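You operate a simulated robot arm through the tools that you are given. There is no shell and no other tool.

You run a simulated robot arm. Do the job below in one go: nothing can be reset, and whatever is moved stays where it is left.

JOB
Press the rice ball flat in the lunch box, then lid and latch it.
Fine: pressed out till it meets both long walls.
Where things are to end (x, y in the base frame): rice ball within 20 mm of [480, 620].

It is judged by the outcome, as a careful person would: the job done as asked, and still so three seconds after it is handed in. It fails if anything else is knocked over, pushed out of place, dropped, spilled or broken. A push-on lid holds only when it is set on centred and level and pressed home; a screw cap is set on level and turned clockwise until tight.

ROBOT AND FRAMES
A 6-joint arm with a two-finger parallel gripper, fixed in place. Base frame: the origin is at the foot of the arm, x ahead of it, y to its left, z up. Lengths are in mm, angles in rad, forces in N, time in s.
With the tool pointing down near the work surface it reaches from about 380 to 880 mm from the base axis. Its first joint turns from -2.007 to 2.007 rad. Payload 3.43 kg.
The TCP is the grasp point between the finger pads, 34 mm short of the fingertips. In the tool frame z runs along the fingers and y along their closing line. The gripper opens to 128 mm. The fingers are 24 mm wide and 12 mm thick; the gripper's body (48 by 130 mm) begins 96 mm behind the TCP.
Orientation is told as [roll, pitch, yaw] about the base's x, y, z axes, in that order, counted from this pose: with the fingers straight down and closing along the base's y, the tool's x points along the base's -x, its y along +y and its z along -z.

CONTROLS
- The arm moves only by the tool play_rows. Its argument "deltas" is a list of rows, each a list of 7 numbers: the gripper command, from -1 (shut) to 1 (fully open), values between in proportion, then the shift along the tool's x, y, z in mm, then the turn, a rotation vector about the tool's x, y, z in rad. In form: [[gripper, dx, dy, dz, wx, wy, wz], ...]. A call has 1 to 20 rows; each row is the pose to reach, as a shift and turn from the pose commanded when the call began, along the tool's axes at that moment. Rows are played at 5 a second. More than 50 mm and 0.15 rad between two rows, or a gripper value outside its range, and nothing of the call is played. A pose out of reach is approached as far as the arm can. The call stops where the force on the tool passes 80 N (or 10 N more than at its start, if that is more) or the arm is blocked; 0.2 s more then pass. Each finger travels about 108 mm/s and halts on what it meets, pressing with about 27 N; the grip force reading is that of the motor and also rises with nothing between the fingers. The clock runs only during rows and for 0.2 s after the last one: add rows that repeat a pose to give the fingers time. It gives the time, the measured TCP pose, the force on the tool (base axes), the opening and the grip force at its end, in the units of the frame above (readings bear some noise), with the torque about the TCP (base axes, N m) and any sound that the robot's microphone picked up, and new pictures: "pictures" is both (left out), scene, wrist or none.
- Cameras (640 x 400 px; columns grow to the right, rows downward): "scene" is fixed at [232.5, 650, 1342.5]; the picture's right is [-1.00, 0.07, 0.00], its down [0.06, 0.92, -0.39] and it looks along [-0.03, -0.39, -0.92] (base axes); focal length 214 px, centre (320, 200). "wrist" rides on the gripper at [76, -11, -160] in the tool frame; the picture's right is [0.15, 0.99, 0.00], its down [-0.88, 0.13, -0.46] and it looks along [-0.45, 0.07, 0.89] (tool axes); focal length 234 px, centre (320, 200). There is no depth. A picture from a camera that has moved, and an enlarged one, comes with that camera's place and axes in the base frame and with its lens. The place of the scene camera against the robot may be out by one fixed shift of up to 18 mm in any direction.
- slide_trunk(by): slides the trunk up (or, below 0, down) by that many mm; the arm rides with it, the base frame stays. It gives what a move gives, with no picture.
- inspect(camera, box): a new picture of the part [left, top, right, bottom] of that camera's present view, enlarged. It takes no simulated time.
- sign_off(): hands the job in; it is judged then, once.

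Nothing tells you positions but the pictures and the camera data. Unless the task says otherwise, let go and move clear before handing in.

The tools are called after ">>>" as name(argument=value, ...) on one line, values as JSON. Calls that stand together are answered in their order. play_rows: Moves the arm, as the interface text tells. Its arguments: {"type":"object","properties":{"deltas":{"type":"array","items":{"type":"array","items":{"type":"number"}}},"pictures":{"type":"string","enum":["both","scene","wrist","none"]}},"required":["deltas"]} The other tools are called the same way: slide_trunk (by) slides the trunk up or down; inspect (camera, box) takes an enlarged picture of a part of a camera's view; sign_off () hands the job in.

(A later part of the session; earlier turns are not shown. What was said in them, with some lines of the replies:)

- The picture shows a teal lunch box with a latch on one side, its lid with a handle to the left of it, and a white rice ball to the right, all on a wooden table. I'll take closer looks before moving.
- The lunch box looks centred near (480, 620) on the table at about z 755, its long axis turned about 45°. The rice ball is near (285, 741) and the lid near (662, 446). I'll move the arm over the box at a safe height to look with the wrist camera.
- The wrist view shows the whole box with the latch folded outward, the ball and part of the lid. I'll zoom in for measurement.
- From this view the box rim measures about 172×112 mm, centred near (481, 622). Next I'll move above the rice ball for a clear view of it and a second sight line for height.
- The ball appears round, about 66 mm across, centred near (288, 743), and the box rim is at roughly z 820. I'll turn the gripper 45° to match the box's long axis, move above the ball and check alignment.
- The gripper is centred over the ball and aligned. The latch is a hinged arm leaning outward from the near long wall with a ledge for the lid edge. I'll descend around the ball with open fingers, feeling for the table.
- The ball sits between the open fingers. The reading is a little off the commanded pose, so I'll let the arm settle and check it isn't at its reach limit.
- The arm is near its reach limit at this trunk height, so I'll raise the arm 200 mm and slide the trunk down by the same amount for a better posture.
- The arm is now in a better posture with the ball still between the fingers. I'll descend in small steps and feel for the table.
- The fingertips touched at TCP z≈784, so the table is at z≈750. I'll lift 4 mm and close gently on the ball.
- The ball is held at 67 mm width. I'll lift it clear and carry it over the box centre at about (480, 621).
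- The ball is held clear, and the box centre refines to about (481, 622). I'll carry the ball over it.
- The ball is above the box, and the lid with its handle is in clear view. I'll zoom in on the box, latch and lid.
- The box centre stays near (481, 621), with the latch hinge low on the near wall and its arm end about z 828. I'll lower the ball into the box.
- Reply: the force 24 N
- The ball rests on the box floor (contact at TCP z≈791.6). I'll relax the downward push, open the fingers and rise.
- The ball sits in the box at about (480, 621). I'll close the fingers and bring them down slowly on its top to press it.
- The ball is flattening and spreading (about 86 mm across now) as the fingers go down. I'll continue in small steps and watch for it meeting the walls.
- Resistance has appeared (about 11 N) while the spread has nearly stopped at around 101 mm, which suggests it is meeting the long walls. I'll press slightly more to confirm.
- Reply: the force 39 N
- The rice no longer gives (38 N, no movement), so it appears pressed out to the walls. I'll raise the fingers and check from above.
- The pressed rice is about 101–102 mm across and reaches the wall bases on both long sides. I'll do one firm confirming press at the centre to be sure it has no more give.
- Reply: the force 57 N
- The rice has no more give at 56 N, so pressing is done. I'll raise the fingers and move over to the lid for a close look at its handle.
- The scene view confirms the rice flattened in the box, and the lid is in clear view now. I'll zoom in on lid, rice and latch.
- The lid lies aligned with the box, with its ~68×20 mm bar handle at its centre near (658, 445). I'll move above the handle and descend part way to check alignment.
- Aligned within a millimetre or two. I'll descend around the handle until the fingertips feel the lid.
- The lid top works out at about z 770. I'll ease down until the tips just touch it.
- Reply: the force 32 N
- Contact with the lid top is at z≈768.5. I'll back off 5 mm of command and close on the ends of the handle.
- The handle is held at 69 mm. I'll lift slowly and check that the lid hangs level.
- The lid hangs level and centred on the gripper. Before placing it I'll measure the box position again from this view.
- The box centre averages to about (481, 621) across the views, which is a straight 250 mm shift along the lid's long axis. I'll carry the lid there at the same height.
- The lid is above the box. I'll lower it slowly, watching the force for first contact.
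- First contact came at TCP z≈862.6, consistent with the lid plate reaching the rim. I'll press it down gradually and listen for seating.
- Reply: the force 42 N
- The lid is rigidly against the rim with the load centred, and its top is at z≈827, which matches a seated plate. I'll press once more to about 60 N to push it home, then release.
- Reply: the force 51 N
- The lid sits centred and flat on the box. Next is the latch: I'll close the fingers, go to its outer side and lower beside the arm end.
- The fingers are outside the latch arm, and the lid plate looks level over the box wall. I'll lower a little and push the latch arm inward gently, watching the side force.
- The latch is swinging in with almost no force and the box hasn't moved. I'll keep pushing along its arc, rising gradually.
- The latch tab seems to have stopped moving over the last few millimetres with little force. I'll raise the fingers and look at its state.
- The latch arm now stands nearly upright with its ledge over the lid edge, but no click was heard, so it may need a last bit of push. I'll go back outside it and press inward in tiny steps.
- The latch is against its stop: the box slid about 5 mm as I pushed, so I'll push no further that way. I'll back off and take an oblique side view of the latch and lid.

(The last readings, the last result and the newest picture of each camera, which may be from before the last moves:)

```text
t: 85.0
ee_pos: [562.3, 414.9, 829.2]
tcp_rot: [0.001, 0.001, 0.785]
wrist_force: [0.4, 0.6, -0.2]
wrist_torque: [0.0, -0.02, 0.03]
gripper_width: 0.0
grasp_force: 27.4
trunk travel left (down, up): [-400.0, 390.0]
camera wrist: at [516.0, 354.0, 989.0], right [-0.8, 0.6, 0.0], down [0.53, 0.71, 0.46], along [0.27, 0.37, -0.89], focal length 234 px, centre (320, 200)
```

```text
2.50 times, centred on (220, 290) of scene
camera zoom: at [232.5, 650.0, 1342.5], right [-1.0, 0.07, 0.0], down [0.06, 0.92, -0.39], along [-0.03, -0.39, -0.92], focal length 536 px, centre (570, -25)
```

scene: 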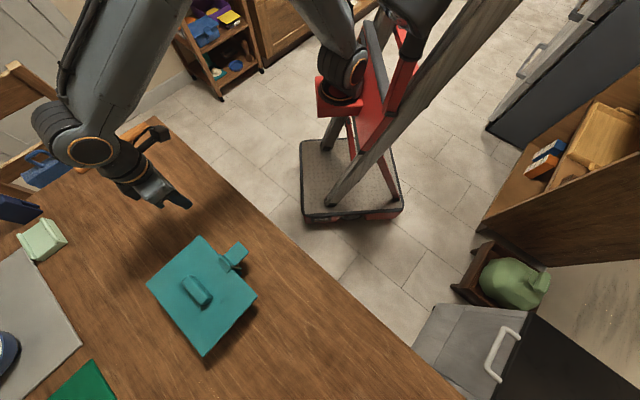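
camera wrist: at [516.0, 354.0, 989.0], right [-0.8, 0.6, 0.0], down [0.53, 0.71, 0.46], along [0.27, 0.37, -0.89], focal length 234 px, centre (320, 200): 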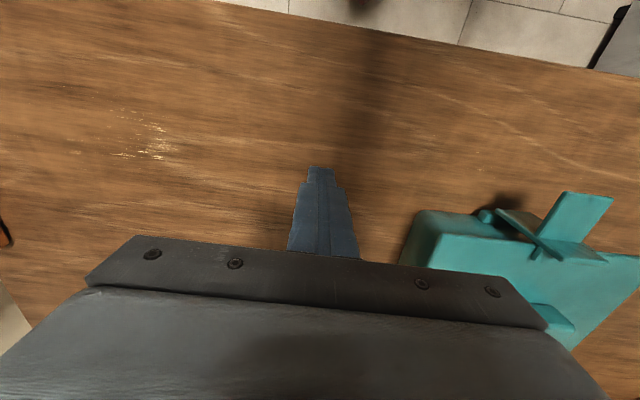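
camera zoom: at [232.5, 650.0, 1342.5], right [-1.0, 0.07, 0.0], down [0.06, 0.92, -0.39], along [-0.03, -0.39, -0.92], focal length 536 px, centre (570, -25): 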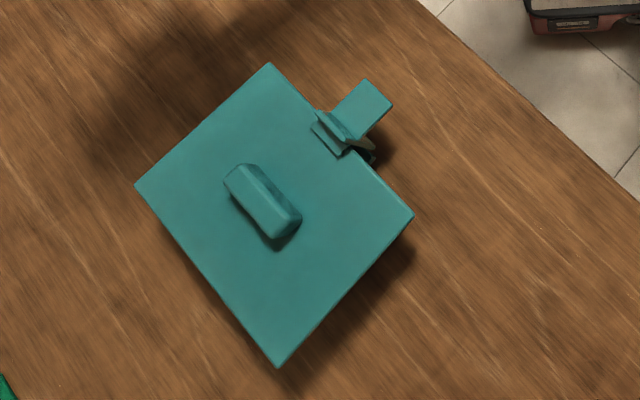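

The side view shows the latch arm vertical, its tab level and the ledge resting on the lid edge. To be sure it is fully home without sliding the box, I'll squeeze the latch against the lid handle, so I first rise, open and turn the gripper 90°.

>>> play_rows(deltas=[[-1, 0, 0, -40, 0, 0, 0], [-1, 0, 0, -80, 0, 0, 0.13], [-0.5, 0, 0, -110, 0, 0, 0.26], [0, 0, 0, -130, 0, 0, 0.39], [0.5, 0, 0, -130, 0, 0, 0.52], [1, 0, 0, -130, 0, 0, 0.65], [1, 0, 0, -130, 0, 0, 0.78], [1, 0, 0, -130, 0, 0, 0.91], [1, 0, 0, -130, 0, 0, 1.04], [1, 0, 0, -130, 0, 0, 1.17], [1, 0, 0, -130, 0, 0, 1.3], [1, 0, 0, -130, 0, 0, 1.43], [1, 0, 0, -130, 0, 0, 1.5708], [1, 0, 0, -130, 0, 0, 1.5708]], pictures="wrist")

```text
t: 88.0
ee_pos: [560.1, 416.1, 957.9]
tcp_rot: [-0.001, 0.001, -0.786]
wrist_force: [0.0, -1.4, 0.0]
wrist_torque: [0.0, 0.0, 0.0]
gripper_width: 128.0
grasp_force: 0.1
trunk travel left (down, up): [-400.0, 390.0]
camera wrist: at [500.3, 461.6, 1118.4], right [0.6, 0.8, 0.0], down [0.71, -0.53, 0.46], along [0.37, -0.27, -0.89], focal length 234 px, centre (320, 200)
```

wrist: 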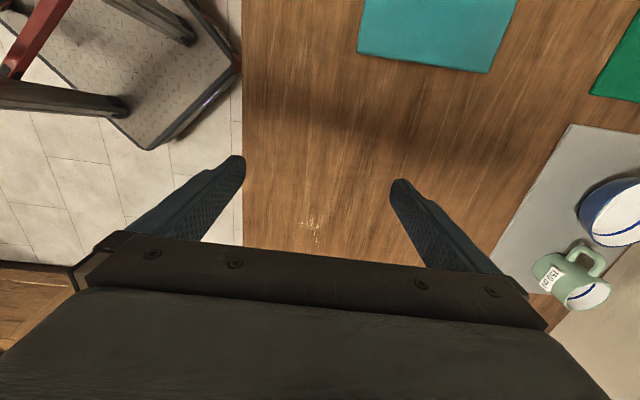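

The turn worked. I'll now move above the box so the finger gap spans from the handle to the latch.

>>> play_rows(deltas=[[1, 40, 11, 0, 0, 0, 0], [1, 80, 22, 0, 0, 0, 0], [1, 120, 33, 0, 0, 0, 0], [1, 160, 44, 0, 0, 0, 0], [1, 204, 55, 0, 0, 0, 0], [1, 204, 55, 30, 0, 0, 0], [1, 204, 55, 50, 0, 0, 0], [1, 204, 55, 50, 0, 0, 0]], pictures="both")

>>> inspect(camera="wrist", box=[180, 60, 460, 260])

>>> inspect(camera="scene", box=[130, 200, 290, 370])

```text
t: 89.8
ee_pos: [456.4, 599.3, 910.1]
tcp_rot: [0.0, -0.001, -0.785]
wrist_force: [-0.3, 0.1, -0.7]
wrist_torque: [0.01, -0.03, -0.01]
gripper_width: 128.1
grasp_force: 0.1
trunk travel left (down, up): [-400.0, 390.0]
camera wrist: at [394.9, 644.7, 1068.8], right [0.6, 0.8, 0.0], down [0.71, -0.53, 0.46], along [0.37, -0.27, -0.89], focal length 234 px, centre (320, 200)
```

scene: 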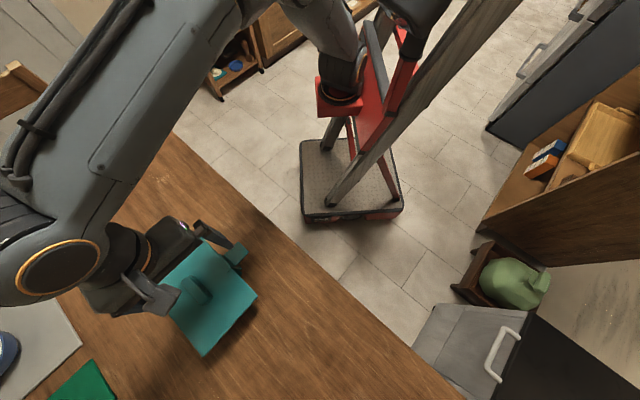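
wrist: 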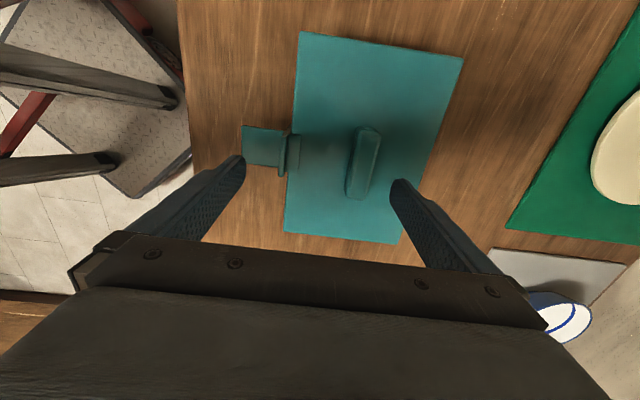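

```text
2.00 times, centred on (320, 160) of wrist
camera zoom: at [394.9, 644.7, 1068.8], right [0.6, 0.8, 0.0], down [0.71, -0.53, 0.46], along [0.37, -0.27, -0.89], focal length 468 px, centre (320, 280)
```

zoom: 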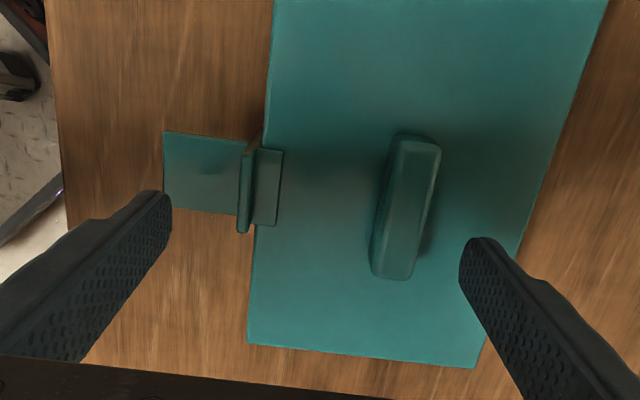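

```text
2.35 times, centred on (210, 285) of scene
camera zoom: at [232.5, 650.0, 1342.5], right [-1.0, 0.07, 0.0], down [0.06, 0.92, -0.39], along [-0.03, -0.39, -0.92], focal length 505 px, centre (579, 0)
```

zoom: 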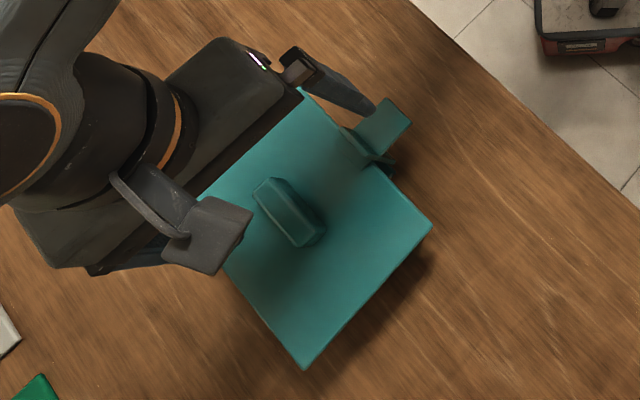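

From this angle I can see the box has drifted a few millimetres from where it was, to about (479, 631), still upright with the lid centred on it. I'll lower the open fingers around handle and latch arm, squeeze gently to close the latch fully, and use the same hold to bring the box back.

>>> play_rows(deltas=[[1, 4, 0, 0, 0, 0, 0], [1, 8, 0, 15, 0, 0, 0], [1, 8, 0, 32, 0, 0, 0], [1, 8, 0, 40, 0, 0, 0], [1, 8, 0, 43.5, 0, 0, 0], [1, 8, 0, 43.5, 0, 0, 0]], pictures="both")

>>> inspect(camera="wrist", box=[160, 80, 480, 280])

>>> inspect(camera="scene", box=[150, 210, 290, 370])

```text
t: 91.2
ee_pos: [449.3, 604.4, 863.8]
tcp_rot: [0.0, 0.0, -0.786]
wrist_force: [0.0, -0.3, -1.0]
wrist_torque: [-0.01, 0.0, 0.04]
gripper_width: 127.8
grasp_force: 0.0
trunk travel left (down, up): [-400.0, 390.0]
camera wrist: at [388.8, 650.3, 1023.9], right [0.6, 0.8, 0.0], down [0.71, -0.53, 0.46], along [0.37, -0.27, -0.89], focal length 234 px, centre (320, 200)
```

scene: 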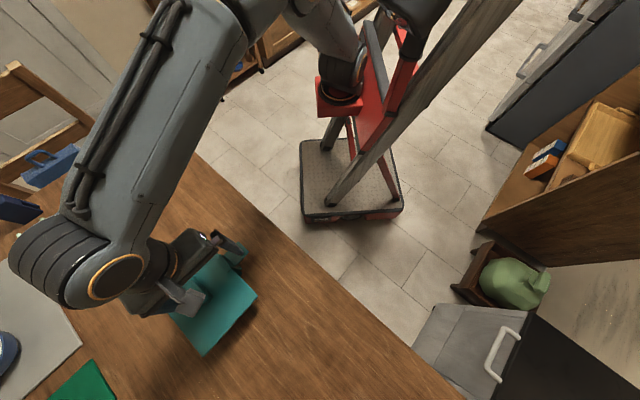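
wrist: 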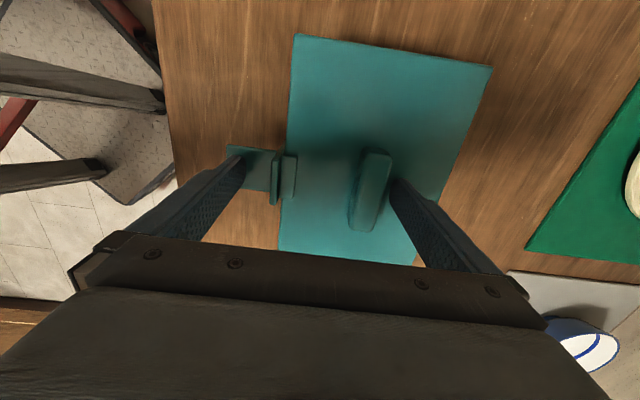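

```text
2.00 times, centred on (320, 180) of wrist
camera zoom: at [388.8, 650.3, 1023.9], right [0.6, 0.8, 0.0], down [0.71, -0.53, 0.46], along [0.37, -0.27, -0.89], focal length 468 px, centre (320, 240)
```

zoom: 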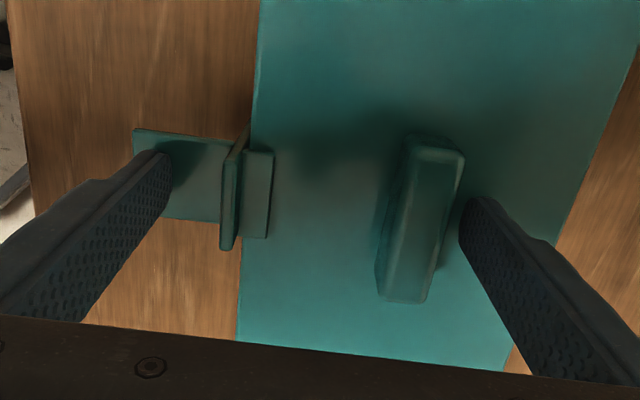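

```text
2.50 times, centred on (220, 290) of scene
camera zoom: at [232.5, 650.0, 1342.5], right [-1.0, 0.07, 0.0], down [0.06, 0.92, -0.39], along [-0.03, -0.39, -0.92], focal length 536 px, centre (570, -25)
```

zoom: 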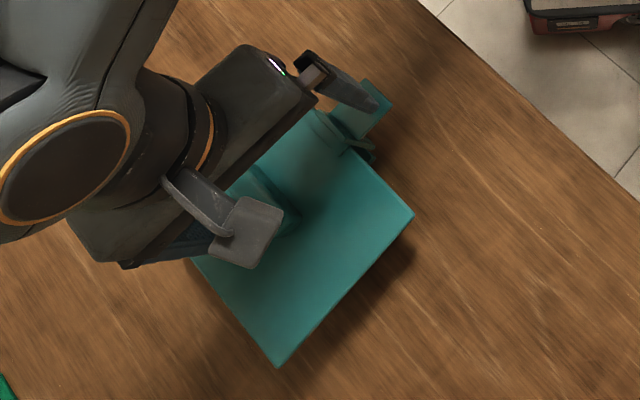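

The fingers straddle the handle and latch arm. I'll close slowly until both are touched.

>>> play_rows(deltas=[[0.75, 0, 0, 0, 0, 0, 0], [0.6, 0, 0, 0, 0, 0, 0], [0.55, 0, 0, 0, 0, 0, 0], [0.5, 0, 0, 0, 0, 0, 0], [0.46, 0, 0, 0, 0, 0, 0], [0.44, 0, 0, 0, 0, 0, 0], [0.44, 0, 0, 0, 0, 0, 0]], pictures="wrist")

>>> inspect(camera="wrist", box=[160, 80, 480, 280])

```text
t: 92.8
ee_pos: [450.0, 603.6, 864.7]
tcp_rot: [0.0, 0.001, -0.785]
wrist_force: [2.2, 2.5, 1.3]
wrist_torque: [0.08, -0.08, -0.01]
gripper_width: 93.2
grasp_force: 1.7
trunk travel left (down, up): [-400.0, 390.0]
camera wrist: at [388.9, 650.4, 1024.1], right [0.6, 0.8, 0.0], down [0.71, -0.53, 0.46], along [0.37, -0.27, -0.89], focal length 234 px, centre (320, 200)
```

wrist: 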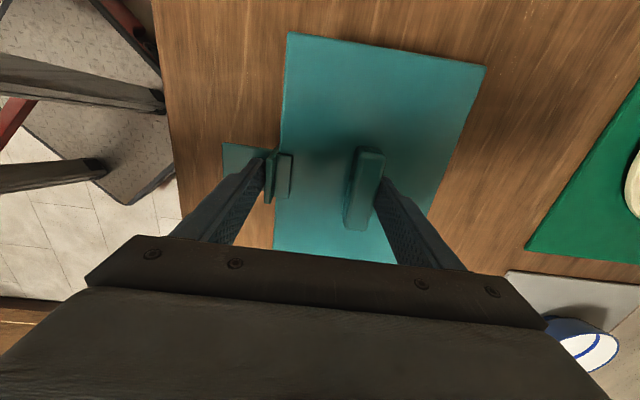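

```text
2.00 times, centred on (320, 180) of wrist
camera zoom: at [388.9, 650.4, 1024.1], right [0.6, 0.8, 0.0], down [0.71, -0.53, 0.46], along [0.37, -0.27, -0.89], focal length 468 px, centre (320, 240)
```

zoom: 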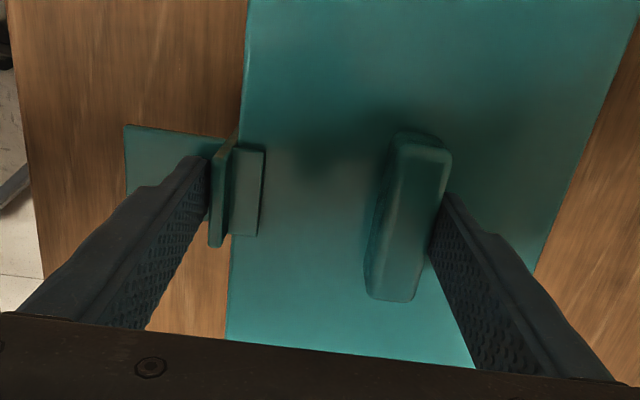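

>>> play_rows(deltas=[[0.42, 0, 0, 0, 0, 0, 0], [0.4, 0, 0, 0, 0, 0, 0], [0.38, 0, 0, 0, 0, 0, 0], [0.38, 0, 0, 0, 0, 0, 0]], pictures="none")

>>> play_rows(deltas=[[0.36, 0, 0, 0, 0, 0, 0], [0.34, 0, 0, 0, 0, 0, 0], [0.34, 0, 0, 0, 0, 0, 0]], pictures="both")

>>> inspect(camera="wrist", box=[160, 80, 480, 280])

```text
t: 93.8
ee_pos: [449.7, 604.8, 865.6]
tcp_rot: [0.0, 0.001, -0.785]
wrist_force: [1.5, 3.0, 0.6]
wrist_torque: [0.05, -0.07, 0.02]
gripper_width: 91.6
grasp_force: 2.5
trunk travel left (down, up): [-400.0, 390.0]
```

```text
t: 94.6
ee_pos: [450.3, 603.6, 864.4]
tcp_rot: [0.0, 0.001, -0.784]
wrist_force: [2.1, 0.8, 0.8]
wrist_torque: [0.1, -0.15, 0.02]
gripper_width: 91.7
grasp_force: 4.8
trunk travel left (down, up): [-400.0, 390.0]
camera wrist: at [388.8, 650.4, 1024.1], right [0.6, 0.8, 0.0], down [0.71, -0.53, 0.46], along [0.37, -0.27, -0.89], focal length 234 px, centre (320, 200)
```

scene: 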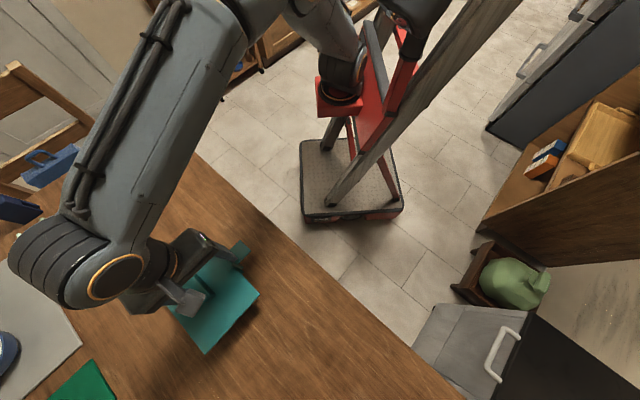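
wrist: 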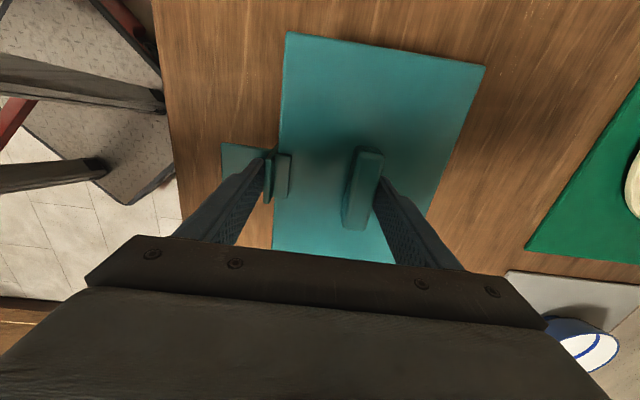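

```text
2.00 times, centred on (320, 180) of wrist
camera zoom: at [388.8, 650.4, 1024.1], right [0.6, 0.8, 0.0], down [0.71, -0.53, 0.46], along [0.37, -0.27, -0.89], focal length 468 px, centre (320, 240)
```

zoom: 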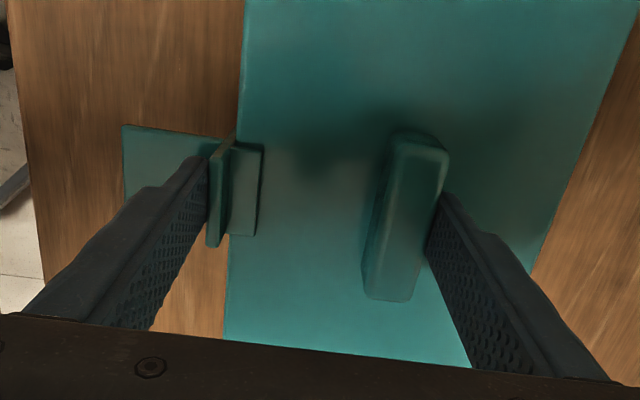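

Both are in contact with about 5 N. I'll raise the squeeze gradually and watch for movement or a click.

>>> play_rows(deltas=[[0.28, 0, 0, 0, 0, 0, 0], [0.2, 0, 0, 0, 0, 0, 0], [0.2, 0, 0, 0, 0, 0, 0]], pictures="none")

>>> play_rows(deltas=[[0.1, 0, 0, 0, 0, 0, 0], [0.0, 0, 0, 0, 0, 0, 0], [0.0, 0, 0, 0, 0, 0, 0]], pictures="both")

>>> inspect(camera="wrist", box=[160, 80, 480, 280])

```text
t: 95.4
ee_pos: [450.2, 604.2, 864.2]
tcp_rot: [-0.001, -0.002, -0.786]
wrist_force: [2.0, 1.2, 1.6]
wrist_torque: [0.13, -0.12, 0.03]
gripper_width: 90.7
grasp_force: 11.7
trunk travel left (down, up): [-400.0, 390.0]
```

```text
t: 96.2
ee_pos: [449.9, 605.0, 864.8]
tcp_rot: [0.0, -0.001, -0.785]
wrist_force: [2.9, 2.2, 1.8]
wrist_torque: [0.2, -0.28, 0.03]
gripper_width: 90.0
grasp_force: 23.0
trunk travel left (down, up): [-400.0, 390.0]
camera wrist: at [388.8, 650.4, 1024.2], right [0.6, 0.8, 0.0], down [0.71, -0.53, 0.46], along [0.37, -0.27, -0.89], focal length 234 px, centre (320, 200)
```

scene: 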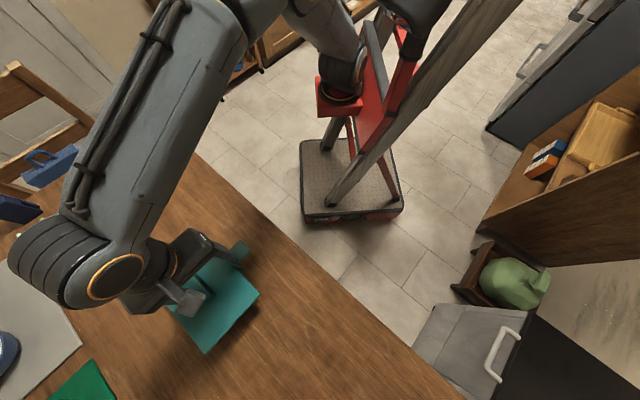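
wrist: 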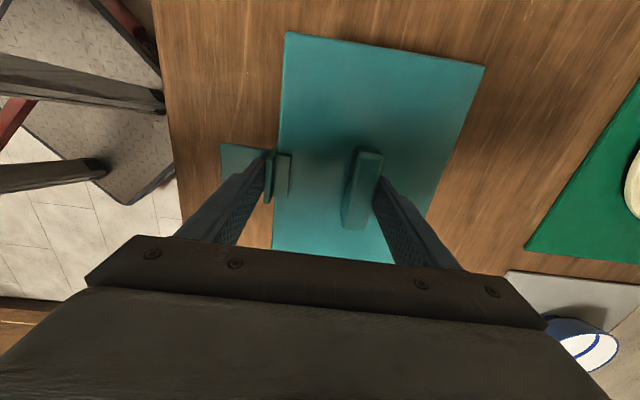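

```text
2.00 times, centred on (320, 180) of wrist
camera zoom: at [388.8, 650.4, 1024.2], right [0.6, 0.8, 0.0], down [0.71, -0.53, 0.46], along [0.37, -0.27, -0.89], focal length 468 px, centre (320, 240)
```

zoom: 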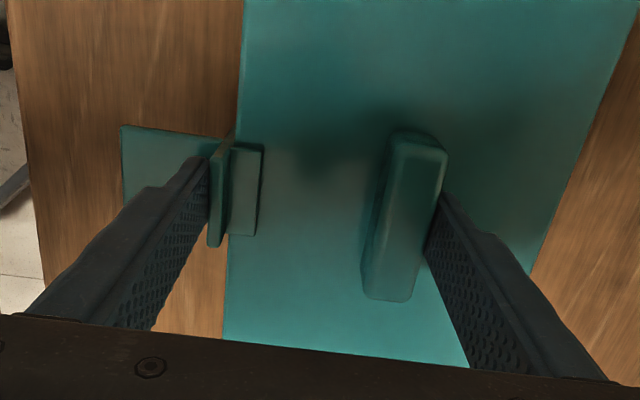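

>>> play_rows(deltas=[[-0.15, 0, 0, 0, 0, 0, 0], [-0.3, 0, 0, 0, 0, 0, 0], [-0.3, 0, 0, 0, 0, 0, 0], [-0.3, 0, 0, 0, 0, 0, 0], [-0.3, 0, 0, 0, 0, 0, 0]], pictures="wrist")

>>> inspect(camera="wrist", box=[220, 130, 300, 220])

```text
t: 97.4
ee_pos: [450.8, 604.8, 865.0]
tcp_rot: [0.001, 0.0, -0.785]
wrist_force: [2.3, 1.7, 2.5]
wrist_torque: [0.3, -0.27, 0.01]
gripper_width: 90.1
grasp_force: 27.3
trunk travel left (down, up): [-400.0, 390.0]
camera wrist: at [388.8, 650.4, 1024.2], right [0.6, 0.8, 0.0], down [0.71, -0.53, 0.46], along [0.37, -0.27, -0.89], focal length 234 px, centre (320, 200)
```

wrist: 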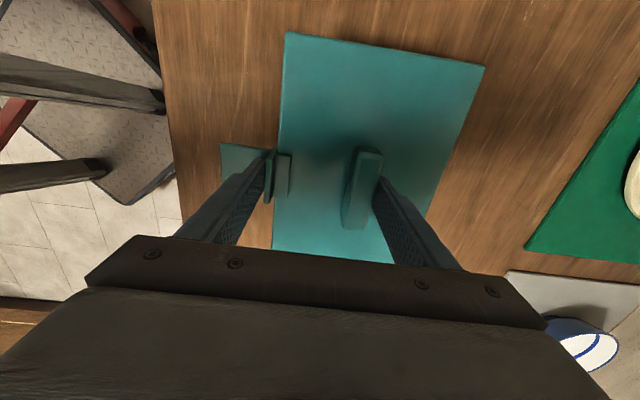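

```text
4.44 times, centred on (260, 175) of wrist
camera zoom: at [388.8, 650.4, 1024.2], right [0.6, 0.8, 0.0], down [0.71, -0.53, 0.46], along [0.37, -0.27, -0.89], focal length 1041 px, centre (587, 311)
```

zoom: 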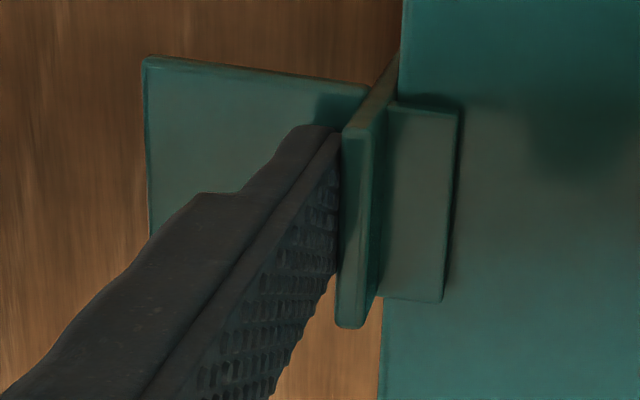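

The latch is at its stop under a full 27 N squeeze with nothing else moving. I'll check the box's present position against the fixed camera before releasing.

>>> inspect(camera="scene", box=[150, 210, 280, 370])

```text
2.50 times, centred on (215, 290) of scene
camera zoom: at [232.5, 650.0, 1342.5], right [-1.0, 0.07, 0.0], down [0.06, 0.92, -0.39], along [-0.03, -0.39, -0.92], focal length 536 px, centre (582, -25)
```

zoom: 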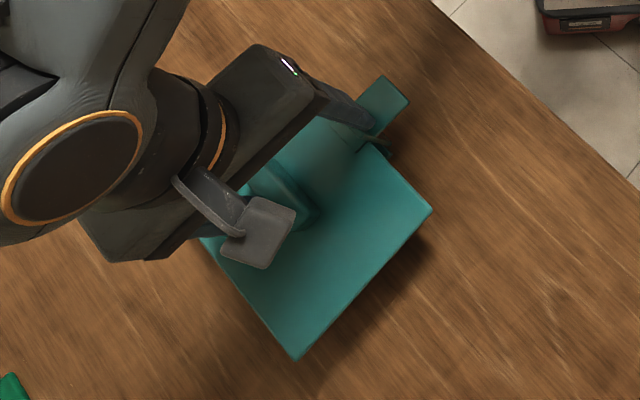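

Compared with where the lid was set down, the box has shifted about 9–10 mm along its long axis. With the squeeze still on, I'll slowly draw it back 7 mm.

>>> play_rows(deltas=[[-0.3, -1, 0, 0, 0, 0, 0], [-0.3, -2, 0, 0, 0, 0, 0], [-0.3, -3, 0, 0, 0, 0, 0], [-0.3, -4, 0, 0, 0, 0, 0], [-0.3, -5, 0, 0, 0, 0, 0], [-0.3, -6, 0, 0, 0, 0, 0], [-0.3, -7, 0, 0, 0, 0, 0], [-0.3, -7, 0, 0, 0, 0, 0]], pictures="wrist")

>>> inspect(camera="scene", box=[150, 210, 280, 370])

>>> inspect(camera="wrist", box=[160, 80, 480, 280])

```text
t: 99.2
ee_pos: [454.8, 598.6, 865.1]
tcp_rot: [0.0, 0.0, -0.786]
wrist_force: [-1.5, 1.4, -1.4]
wrist_torque: [0.21, -0.2, 0.11]
gripper_width: 90.0
grasp_force: 27.1
trunk travel left (down, up): [-400.0, 390.0]
camera wrist: at [393.8, 645.2, 1025.3], right [0.6, 0.8, 0.0], down [0.71, -0.53, 0.46], along [0.37, -0.27, -0.89], focal length 234 px, centre (320, 200)
```

wrist: 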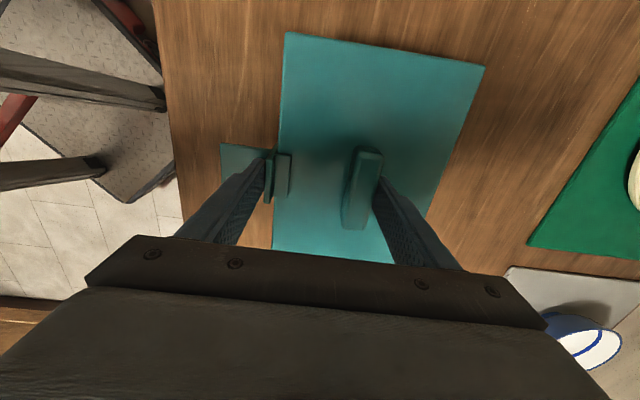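

```text
2.50 times, centred on (215, 290) of scene
camera zoom: at [232.5, 650.0, 1342.5], right [-1.0, 0.07, 0.0], down [0.06, 0.92, -0.39], along [-0.03, -0.39, -0.92], focal length 536 px, centre (582, -25)
```

zoom: 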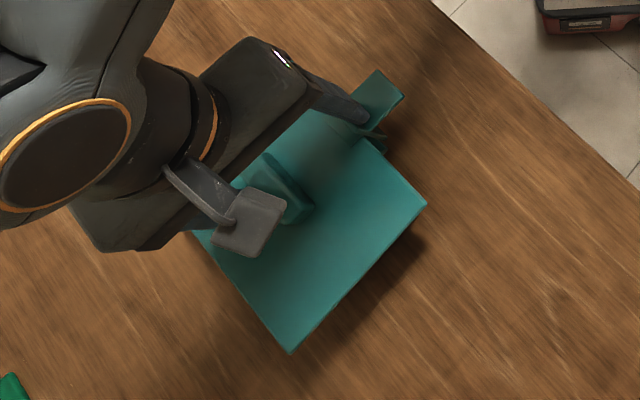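

```text
2.00 times, centred on (320, 180) of wrist
camera zoom: at [393.8, 645.2, 1025.3], right [0.6, 0.8, 0.0], down [0.71, -0.53, 0.46], along [0.37, -0.27, -0.89], focal length 468 px, centre (320, 240)
```

zoom: 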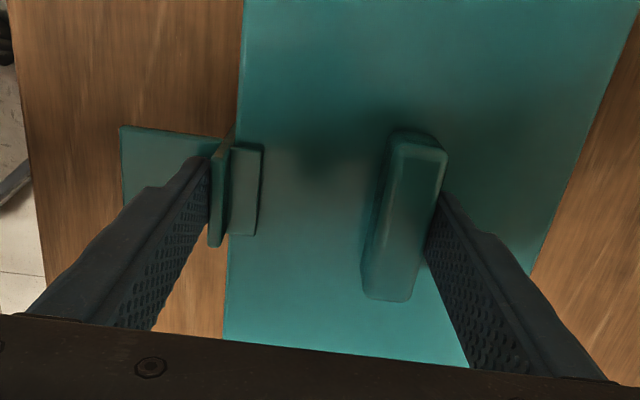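

The box is back within about 3 mm of its original place. I'll release gradually, open fully and rise.

>>> play_rows(deltas=[[0.0, 0, 0, 0, 0, 0, 0], [0.2, 0, 0, 0, 0, 0, 0], [0.3, 0, 0, 0, 0, 0, 0], [0.36, 0, 0, 0, 0, 0, 0], [0.4, 0, 0, 0, 0, 0, 0], [0.42, 0, 0, 0, 0, 0, 0], [0.44, 0, 0, 0, 0, 0, 0], [0.5, 0, 0, 0, 0, 0, 0], [0.7, 0, 0, 0, 0, 0, 0], [0.9, 0, 0, 0, 0, 0, 0], [0.9, 0, 0, -20, 0, 0, 0], [0.9, 0, 0, -50, 0, 0, 0], [0.9, 0, 0, -90, 0, 0, 0], [0.9, 0, 0, -90, 0, 0, 0]], pictures="both")

>>> inspect(camera="wrist", box=[180, 40, 480, 240])

>>> inspect(camera="scene", box=[150, 210, 280, 370])

```text
t: 102.2
ee_pos: [454.8, 597.0, 956.9]
tcp_rot: [-0.001, 0.0, -0.787]
wrist_force: [0.5, 0.2, -1.0]
wrist_torque: [-0.03, 0.01, -0.01]
gripper_width: 121.6
grasp_force: 0.1
trunk travel left (down, up): [-400.0, 390.0]
camera wrist: at [393.6, 643.9, 1116.3], right [0.6, 0.8, 0.0], down [0.71, -0.53, 0.46], along [0.37, -0.27, -0.89], focal length 234 px, centre (320, 200)
```

scene: 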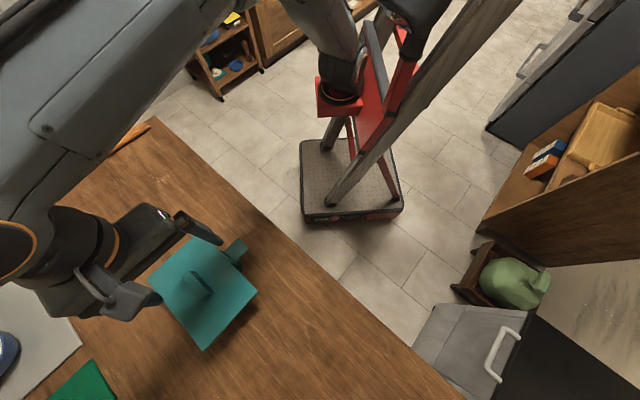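
wrist: 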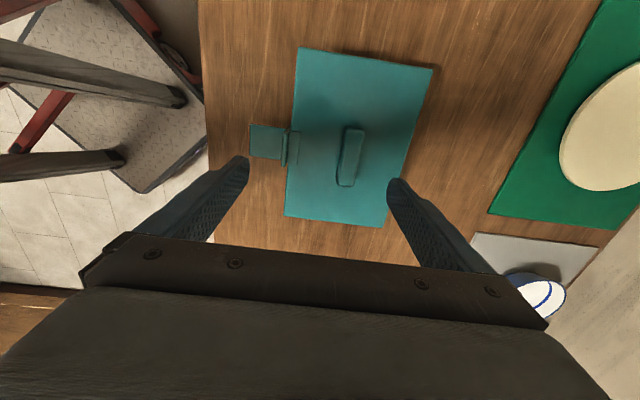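

```text
2.00 times, centred on (330, 140) of wrist
camera zoom: at [393.6, 643.9, 1116.3], right [0.6, 0.8, 0.0], down [0.71, -0.53, 0.46], along [0.37, -0.27, -0.89], focal length 468 px, centre (300, 320)
```

zoom: 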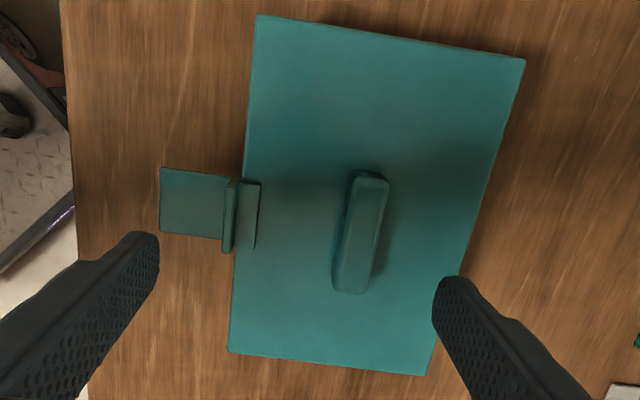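

```text
2.50 times, centred on (215, 290) of scene
camera zoom: at [232.5, 650.0, 1342.5], right [-1.0, 0.07, 0.0], down [0.06, 0.92, -0.39], along [-0.03, -0.39, -0.92], focal length 536 px, centre (582, -25)
```

zoom: 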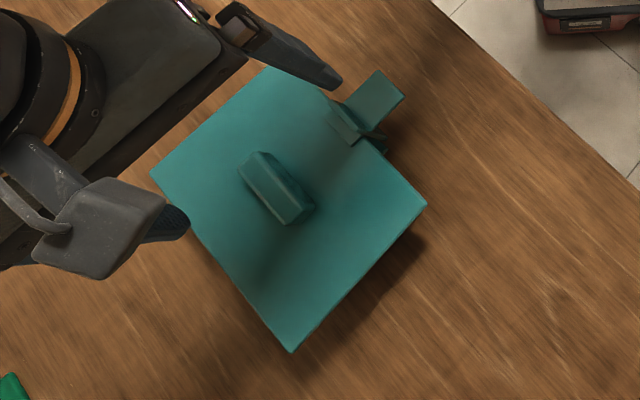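

The lid sits flat and square with the latch closed over its edge, centred near (479, 625). I'll turn the gripper back and take the oblique side view again to confirm the latch and lid are seated.

>>> play_rows(deltas=[[0.9, -17, -5, -10, 0, 0, -0.131], [0.9, -34, -10, -10, 0, 0, -0.262], [0.9, -51, -15, -10, 0, 0, -0.393], [0.5, -68, -20, -10, 0, 0, -0.524], [0, -85, -25, -10, 0, 0, -0.655], [-0.5, -102, -30, -10, 0, 0, -0.785], [-1, -120, -35, -10, 0, 0, -0.916], [-1, -137, -40, -10, 0, 0, -1.047], [-1, -154, -45, -10, 0, 0, -1.178], [-1, -172, -50, -10, 0, 0, -1.309], [-1, -189, -55, -10, 0, 0, -1.44], [-1, -205, -55, -10, 0, 0, -1.5708], [-1, -205, -55, 35, 0, 0, -1.5708], [-1, -205, -55, 80, 0, 0, -1.5708], [-1, -205, -55, 126, 0, 0, -1.5708], [-1, -205, -55, 126, 0, 0, -1.5708]], pictures="both")

>>> inspect(camera="wrist", box=[440, 130, 640, 330])

>>> inspect(camera="scene", box=[150, 210, 280, 370])

```text
t: 105.6
ee_pos: [561.2, 415.6, 827.8]
tcp_rot: [0.0, -0.001, 0.784]
wrist_force: [0.4, 0.2, 0.7]
wrist_torque: [0.0, 0.01, 0.04]
gripper_width: 0.0
grasp_force: 27.0
trunk travel left (down, up): [-400.0, 390.0]
camera wrist: at [516.2, 354.0, 988.4], right [-0.8, 0.6, 0.0], down [0.53, 0.71, 0.46], along [0.27, 0.37, -0.89], focal length 234 px, centre (320, 200)
```

scene: 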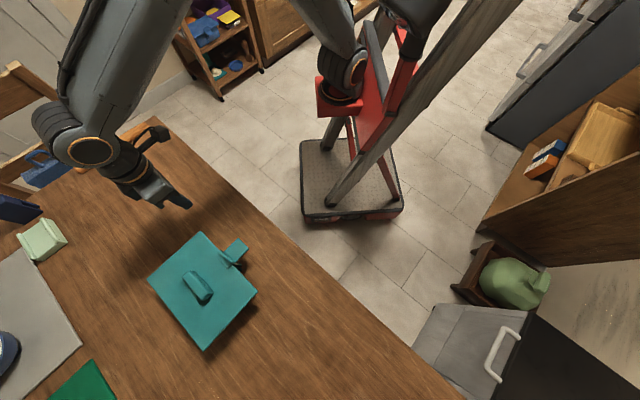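
wrist: 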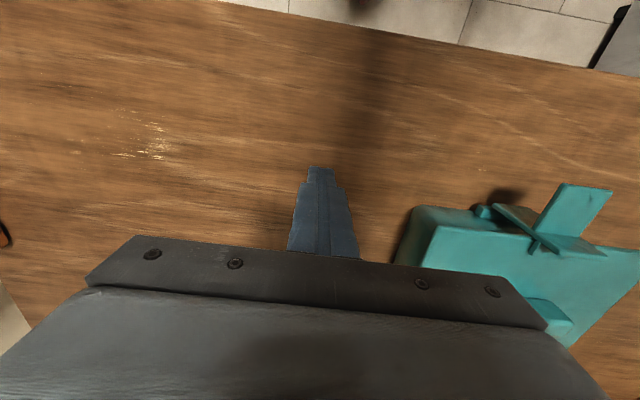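

```text
2.00 times, centred on (540, 230) of wrist
camera zoom: at [516.2, 354.0, 988.4], right [-0.8, 0.6, 0.0], down [0.53, 0.71, 0.46], along [0.27, 0.37, -0.89], focal length 468 px, centre (-120, 140)
```

zoom: 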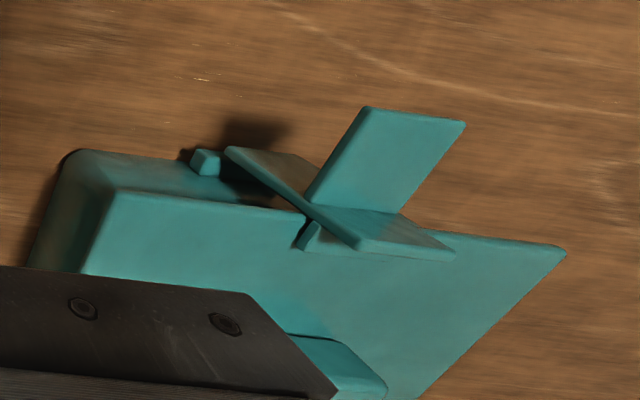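

```text
2.50 times, centred on (215, 290) of scene
camera zoom: at [232.5, 650.0, 1342.5], right [-1.0, 0.07, 0.0], down [0.06, 0.92, -0.39], along [-0.03, -0.39, -0.92], focal length 536 px, centre (582, -25)
```

zoom: 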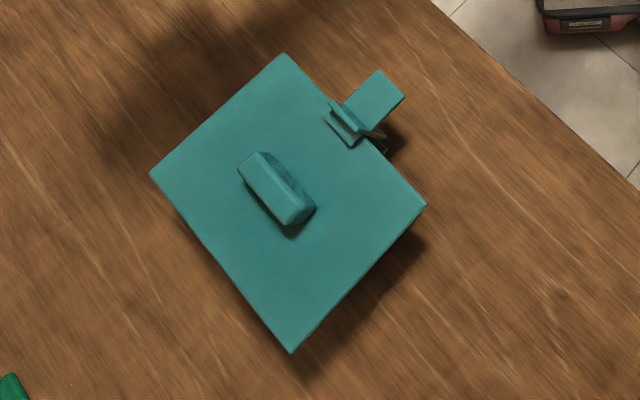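

>>> inspect(camera="wrist", box=[520, 175, 620, 265])

>>> inspect(camera="wrist", box=[440, 190, 540, 280])

```text
4.44 times, centred on (570, 220) of wrist
camera zoom: at [516.2, 354.0, 988.4], right [-0.8, 0.6, 0.0], down [0.53, 0.71, 0.46], along [0.27, 0.37, -0.89], focal length 1041 px, centre (-791, 111)
```

zoom: 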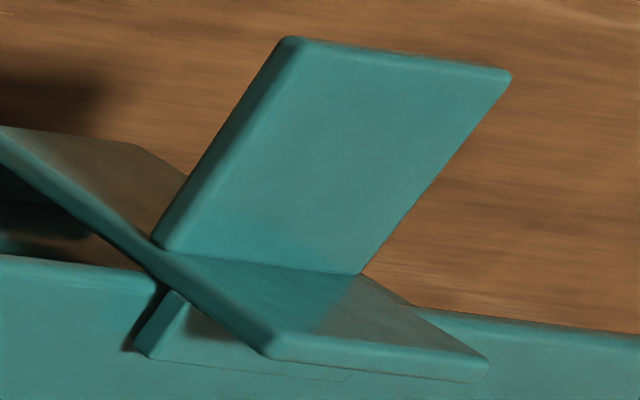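

```text
4.44 times, centred on (490, 235) of wrist
camera zoom: at [516.2, 354.0, 988.4], right [-0.8, 0.6, 0.0], down [0.53, 0.71, 0.46], along [0.27, 0.37, -0.89], focal length 1041 px, centre (-436, 44)
```

zoom: 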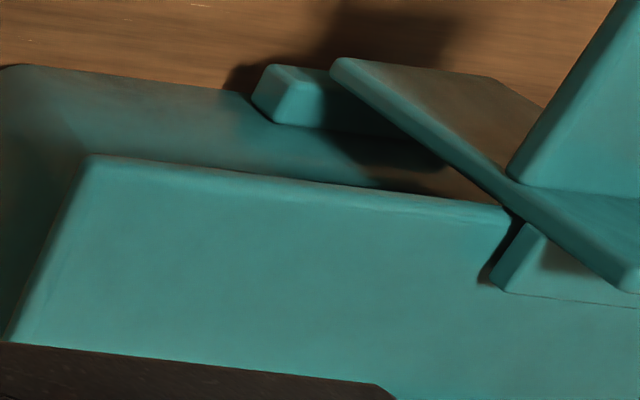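

The ledge sits directly on the lid, the arm is vertical and the lid is level. I'll move the arm up and clear before handing in.

>>> play_rows(deltas=[[-1, 0, 0, -45, 0, 0, 0], [-1, 0, 0, -90, 0, 0, 0], [-1, 0, -20, -135, 0, 0, 0], [-1, 0, -40, -180, 0, 0, 0], [-1, 0, -40, -180, 0, 0, 0], [-1, 0, -40, -180, 0, 0, 0]], pictures="both")

>>> inspect(camera="scene", box=[150, 210, 280, 370])

```text
t: 107.0
ee_pos: [589.2, 388.8, 1008.5]
tcp_rot: [0.0, 0.001, 0.785]
wrist_force: [-0.4, 0.3, 0.1]
wrist_torque: [-0.03, -0.03, 0.0]
gripper_width: 0.0
grasp_force: 27.1
trunk travel left (down, up): [-400.0, 390.0]
camera wrist: at [544.0, 327.3, 1168.1], right [-0.8, 0.6, 0.0], down [0.53, 0.71, 0.46], along [0.27, 0.37, -0.89], focal length 234 px, centre (320, 200)
```

scene: 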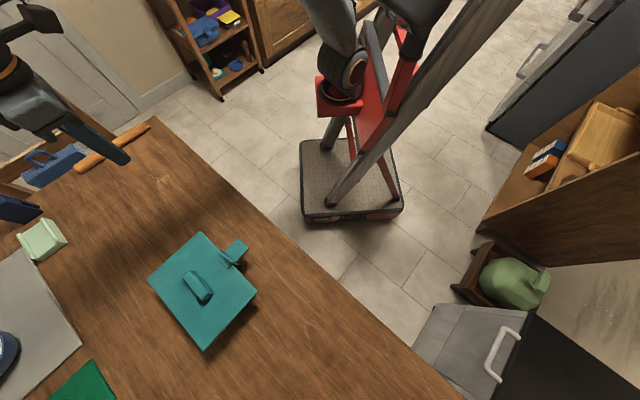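
wrist: 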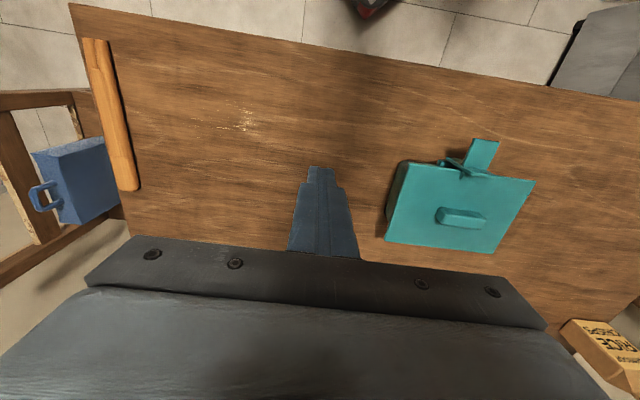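

```text
2.50 times, centred on (215, 290) of scene
camera zoom: at [232.5, 650.0, 1342.5], right [-1.0, 0.07, 0.0], down [0.06, 0.92, -0.39], along [-0.03, -0.39, -0.92], focal length 536 px, centre (582, -25)
```

zoom: 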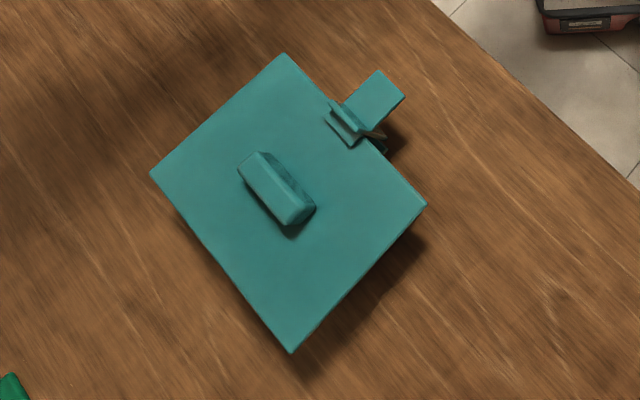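

The pictures show the lunch box lidded and latched near (479, 625), nothing else disturbed, and the arm clear. I'm handing the job in.

>>> sign_off()

```text
The job is handed in.
```

I pressed the rice ball flat in the lunch box, set the lid on and closed the latch. The job is handed in. The arm is clear, and nothing else on the table looks disturbed.

- **Rice:** it spread to about 101–102 mm across. From above it met the far long wall and looked to reach the near one within about 2 mm. It gave no more at 56 N. I couldn't see it once the lid was on. It should be within about 10 mm of (480, 620), judging by the box.
- **Lid:** it sits level and centred, pressed down at 51 N.
- **Latch:** the arm is upright with its ledge resting on the lid edge. I squeezed it to 27 N and it stopped moving, but I never heard a click. I took it as closed from the close-up side view.
- **Box position:** the box slid by up to about 10 mm, once when I released the lid and again when I pushed the latch. I drew it back, and it now sits about 5 mm from (480, 620), near (479, 625).
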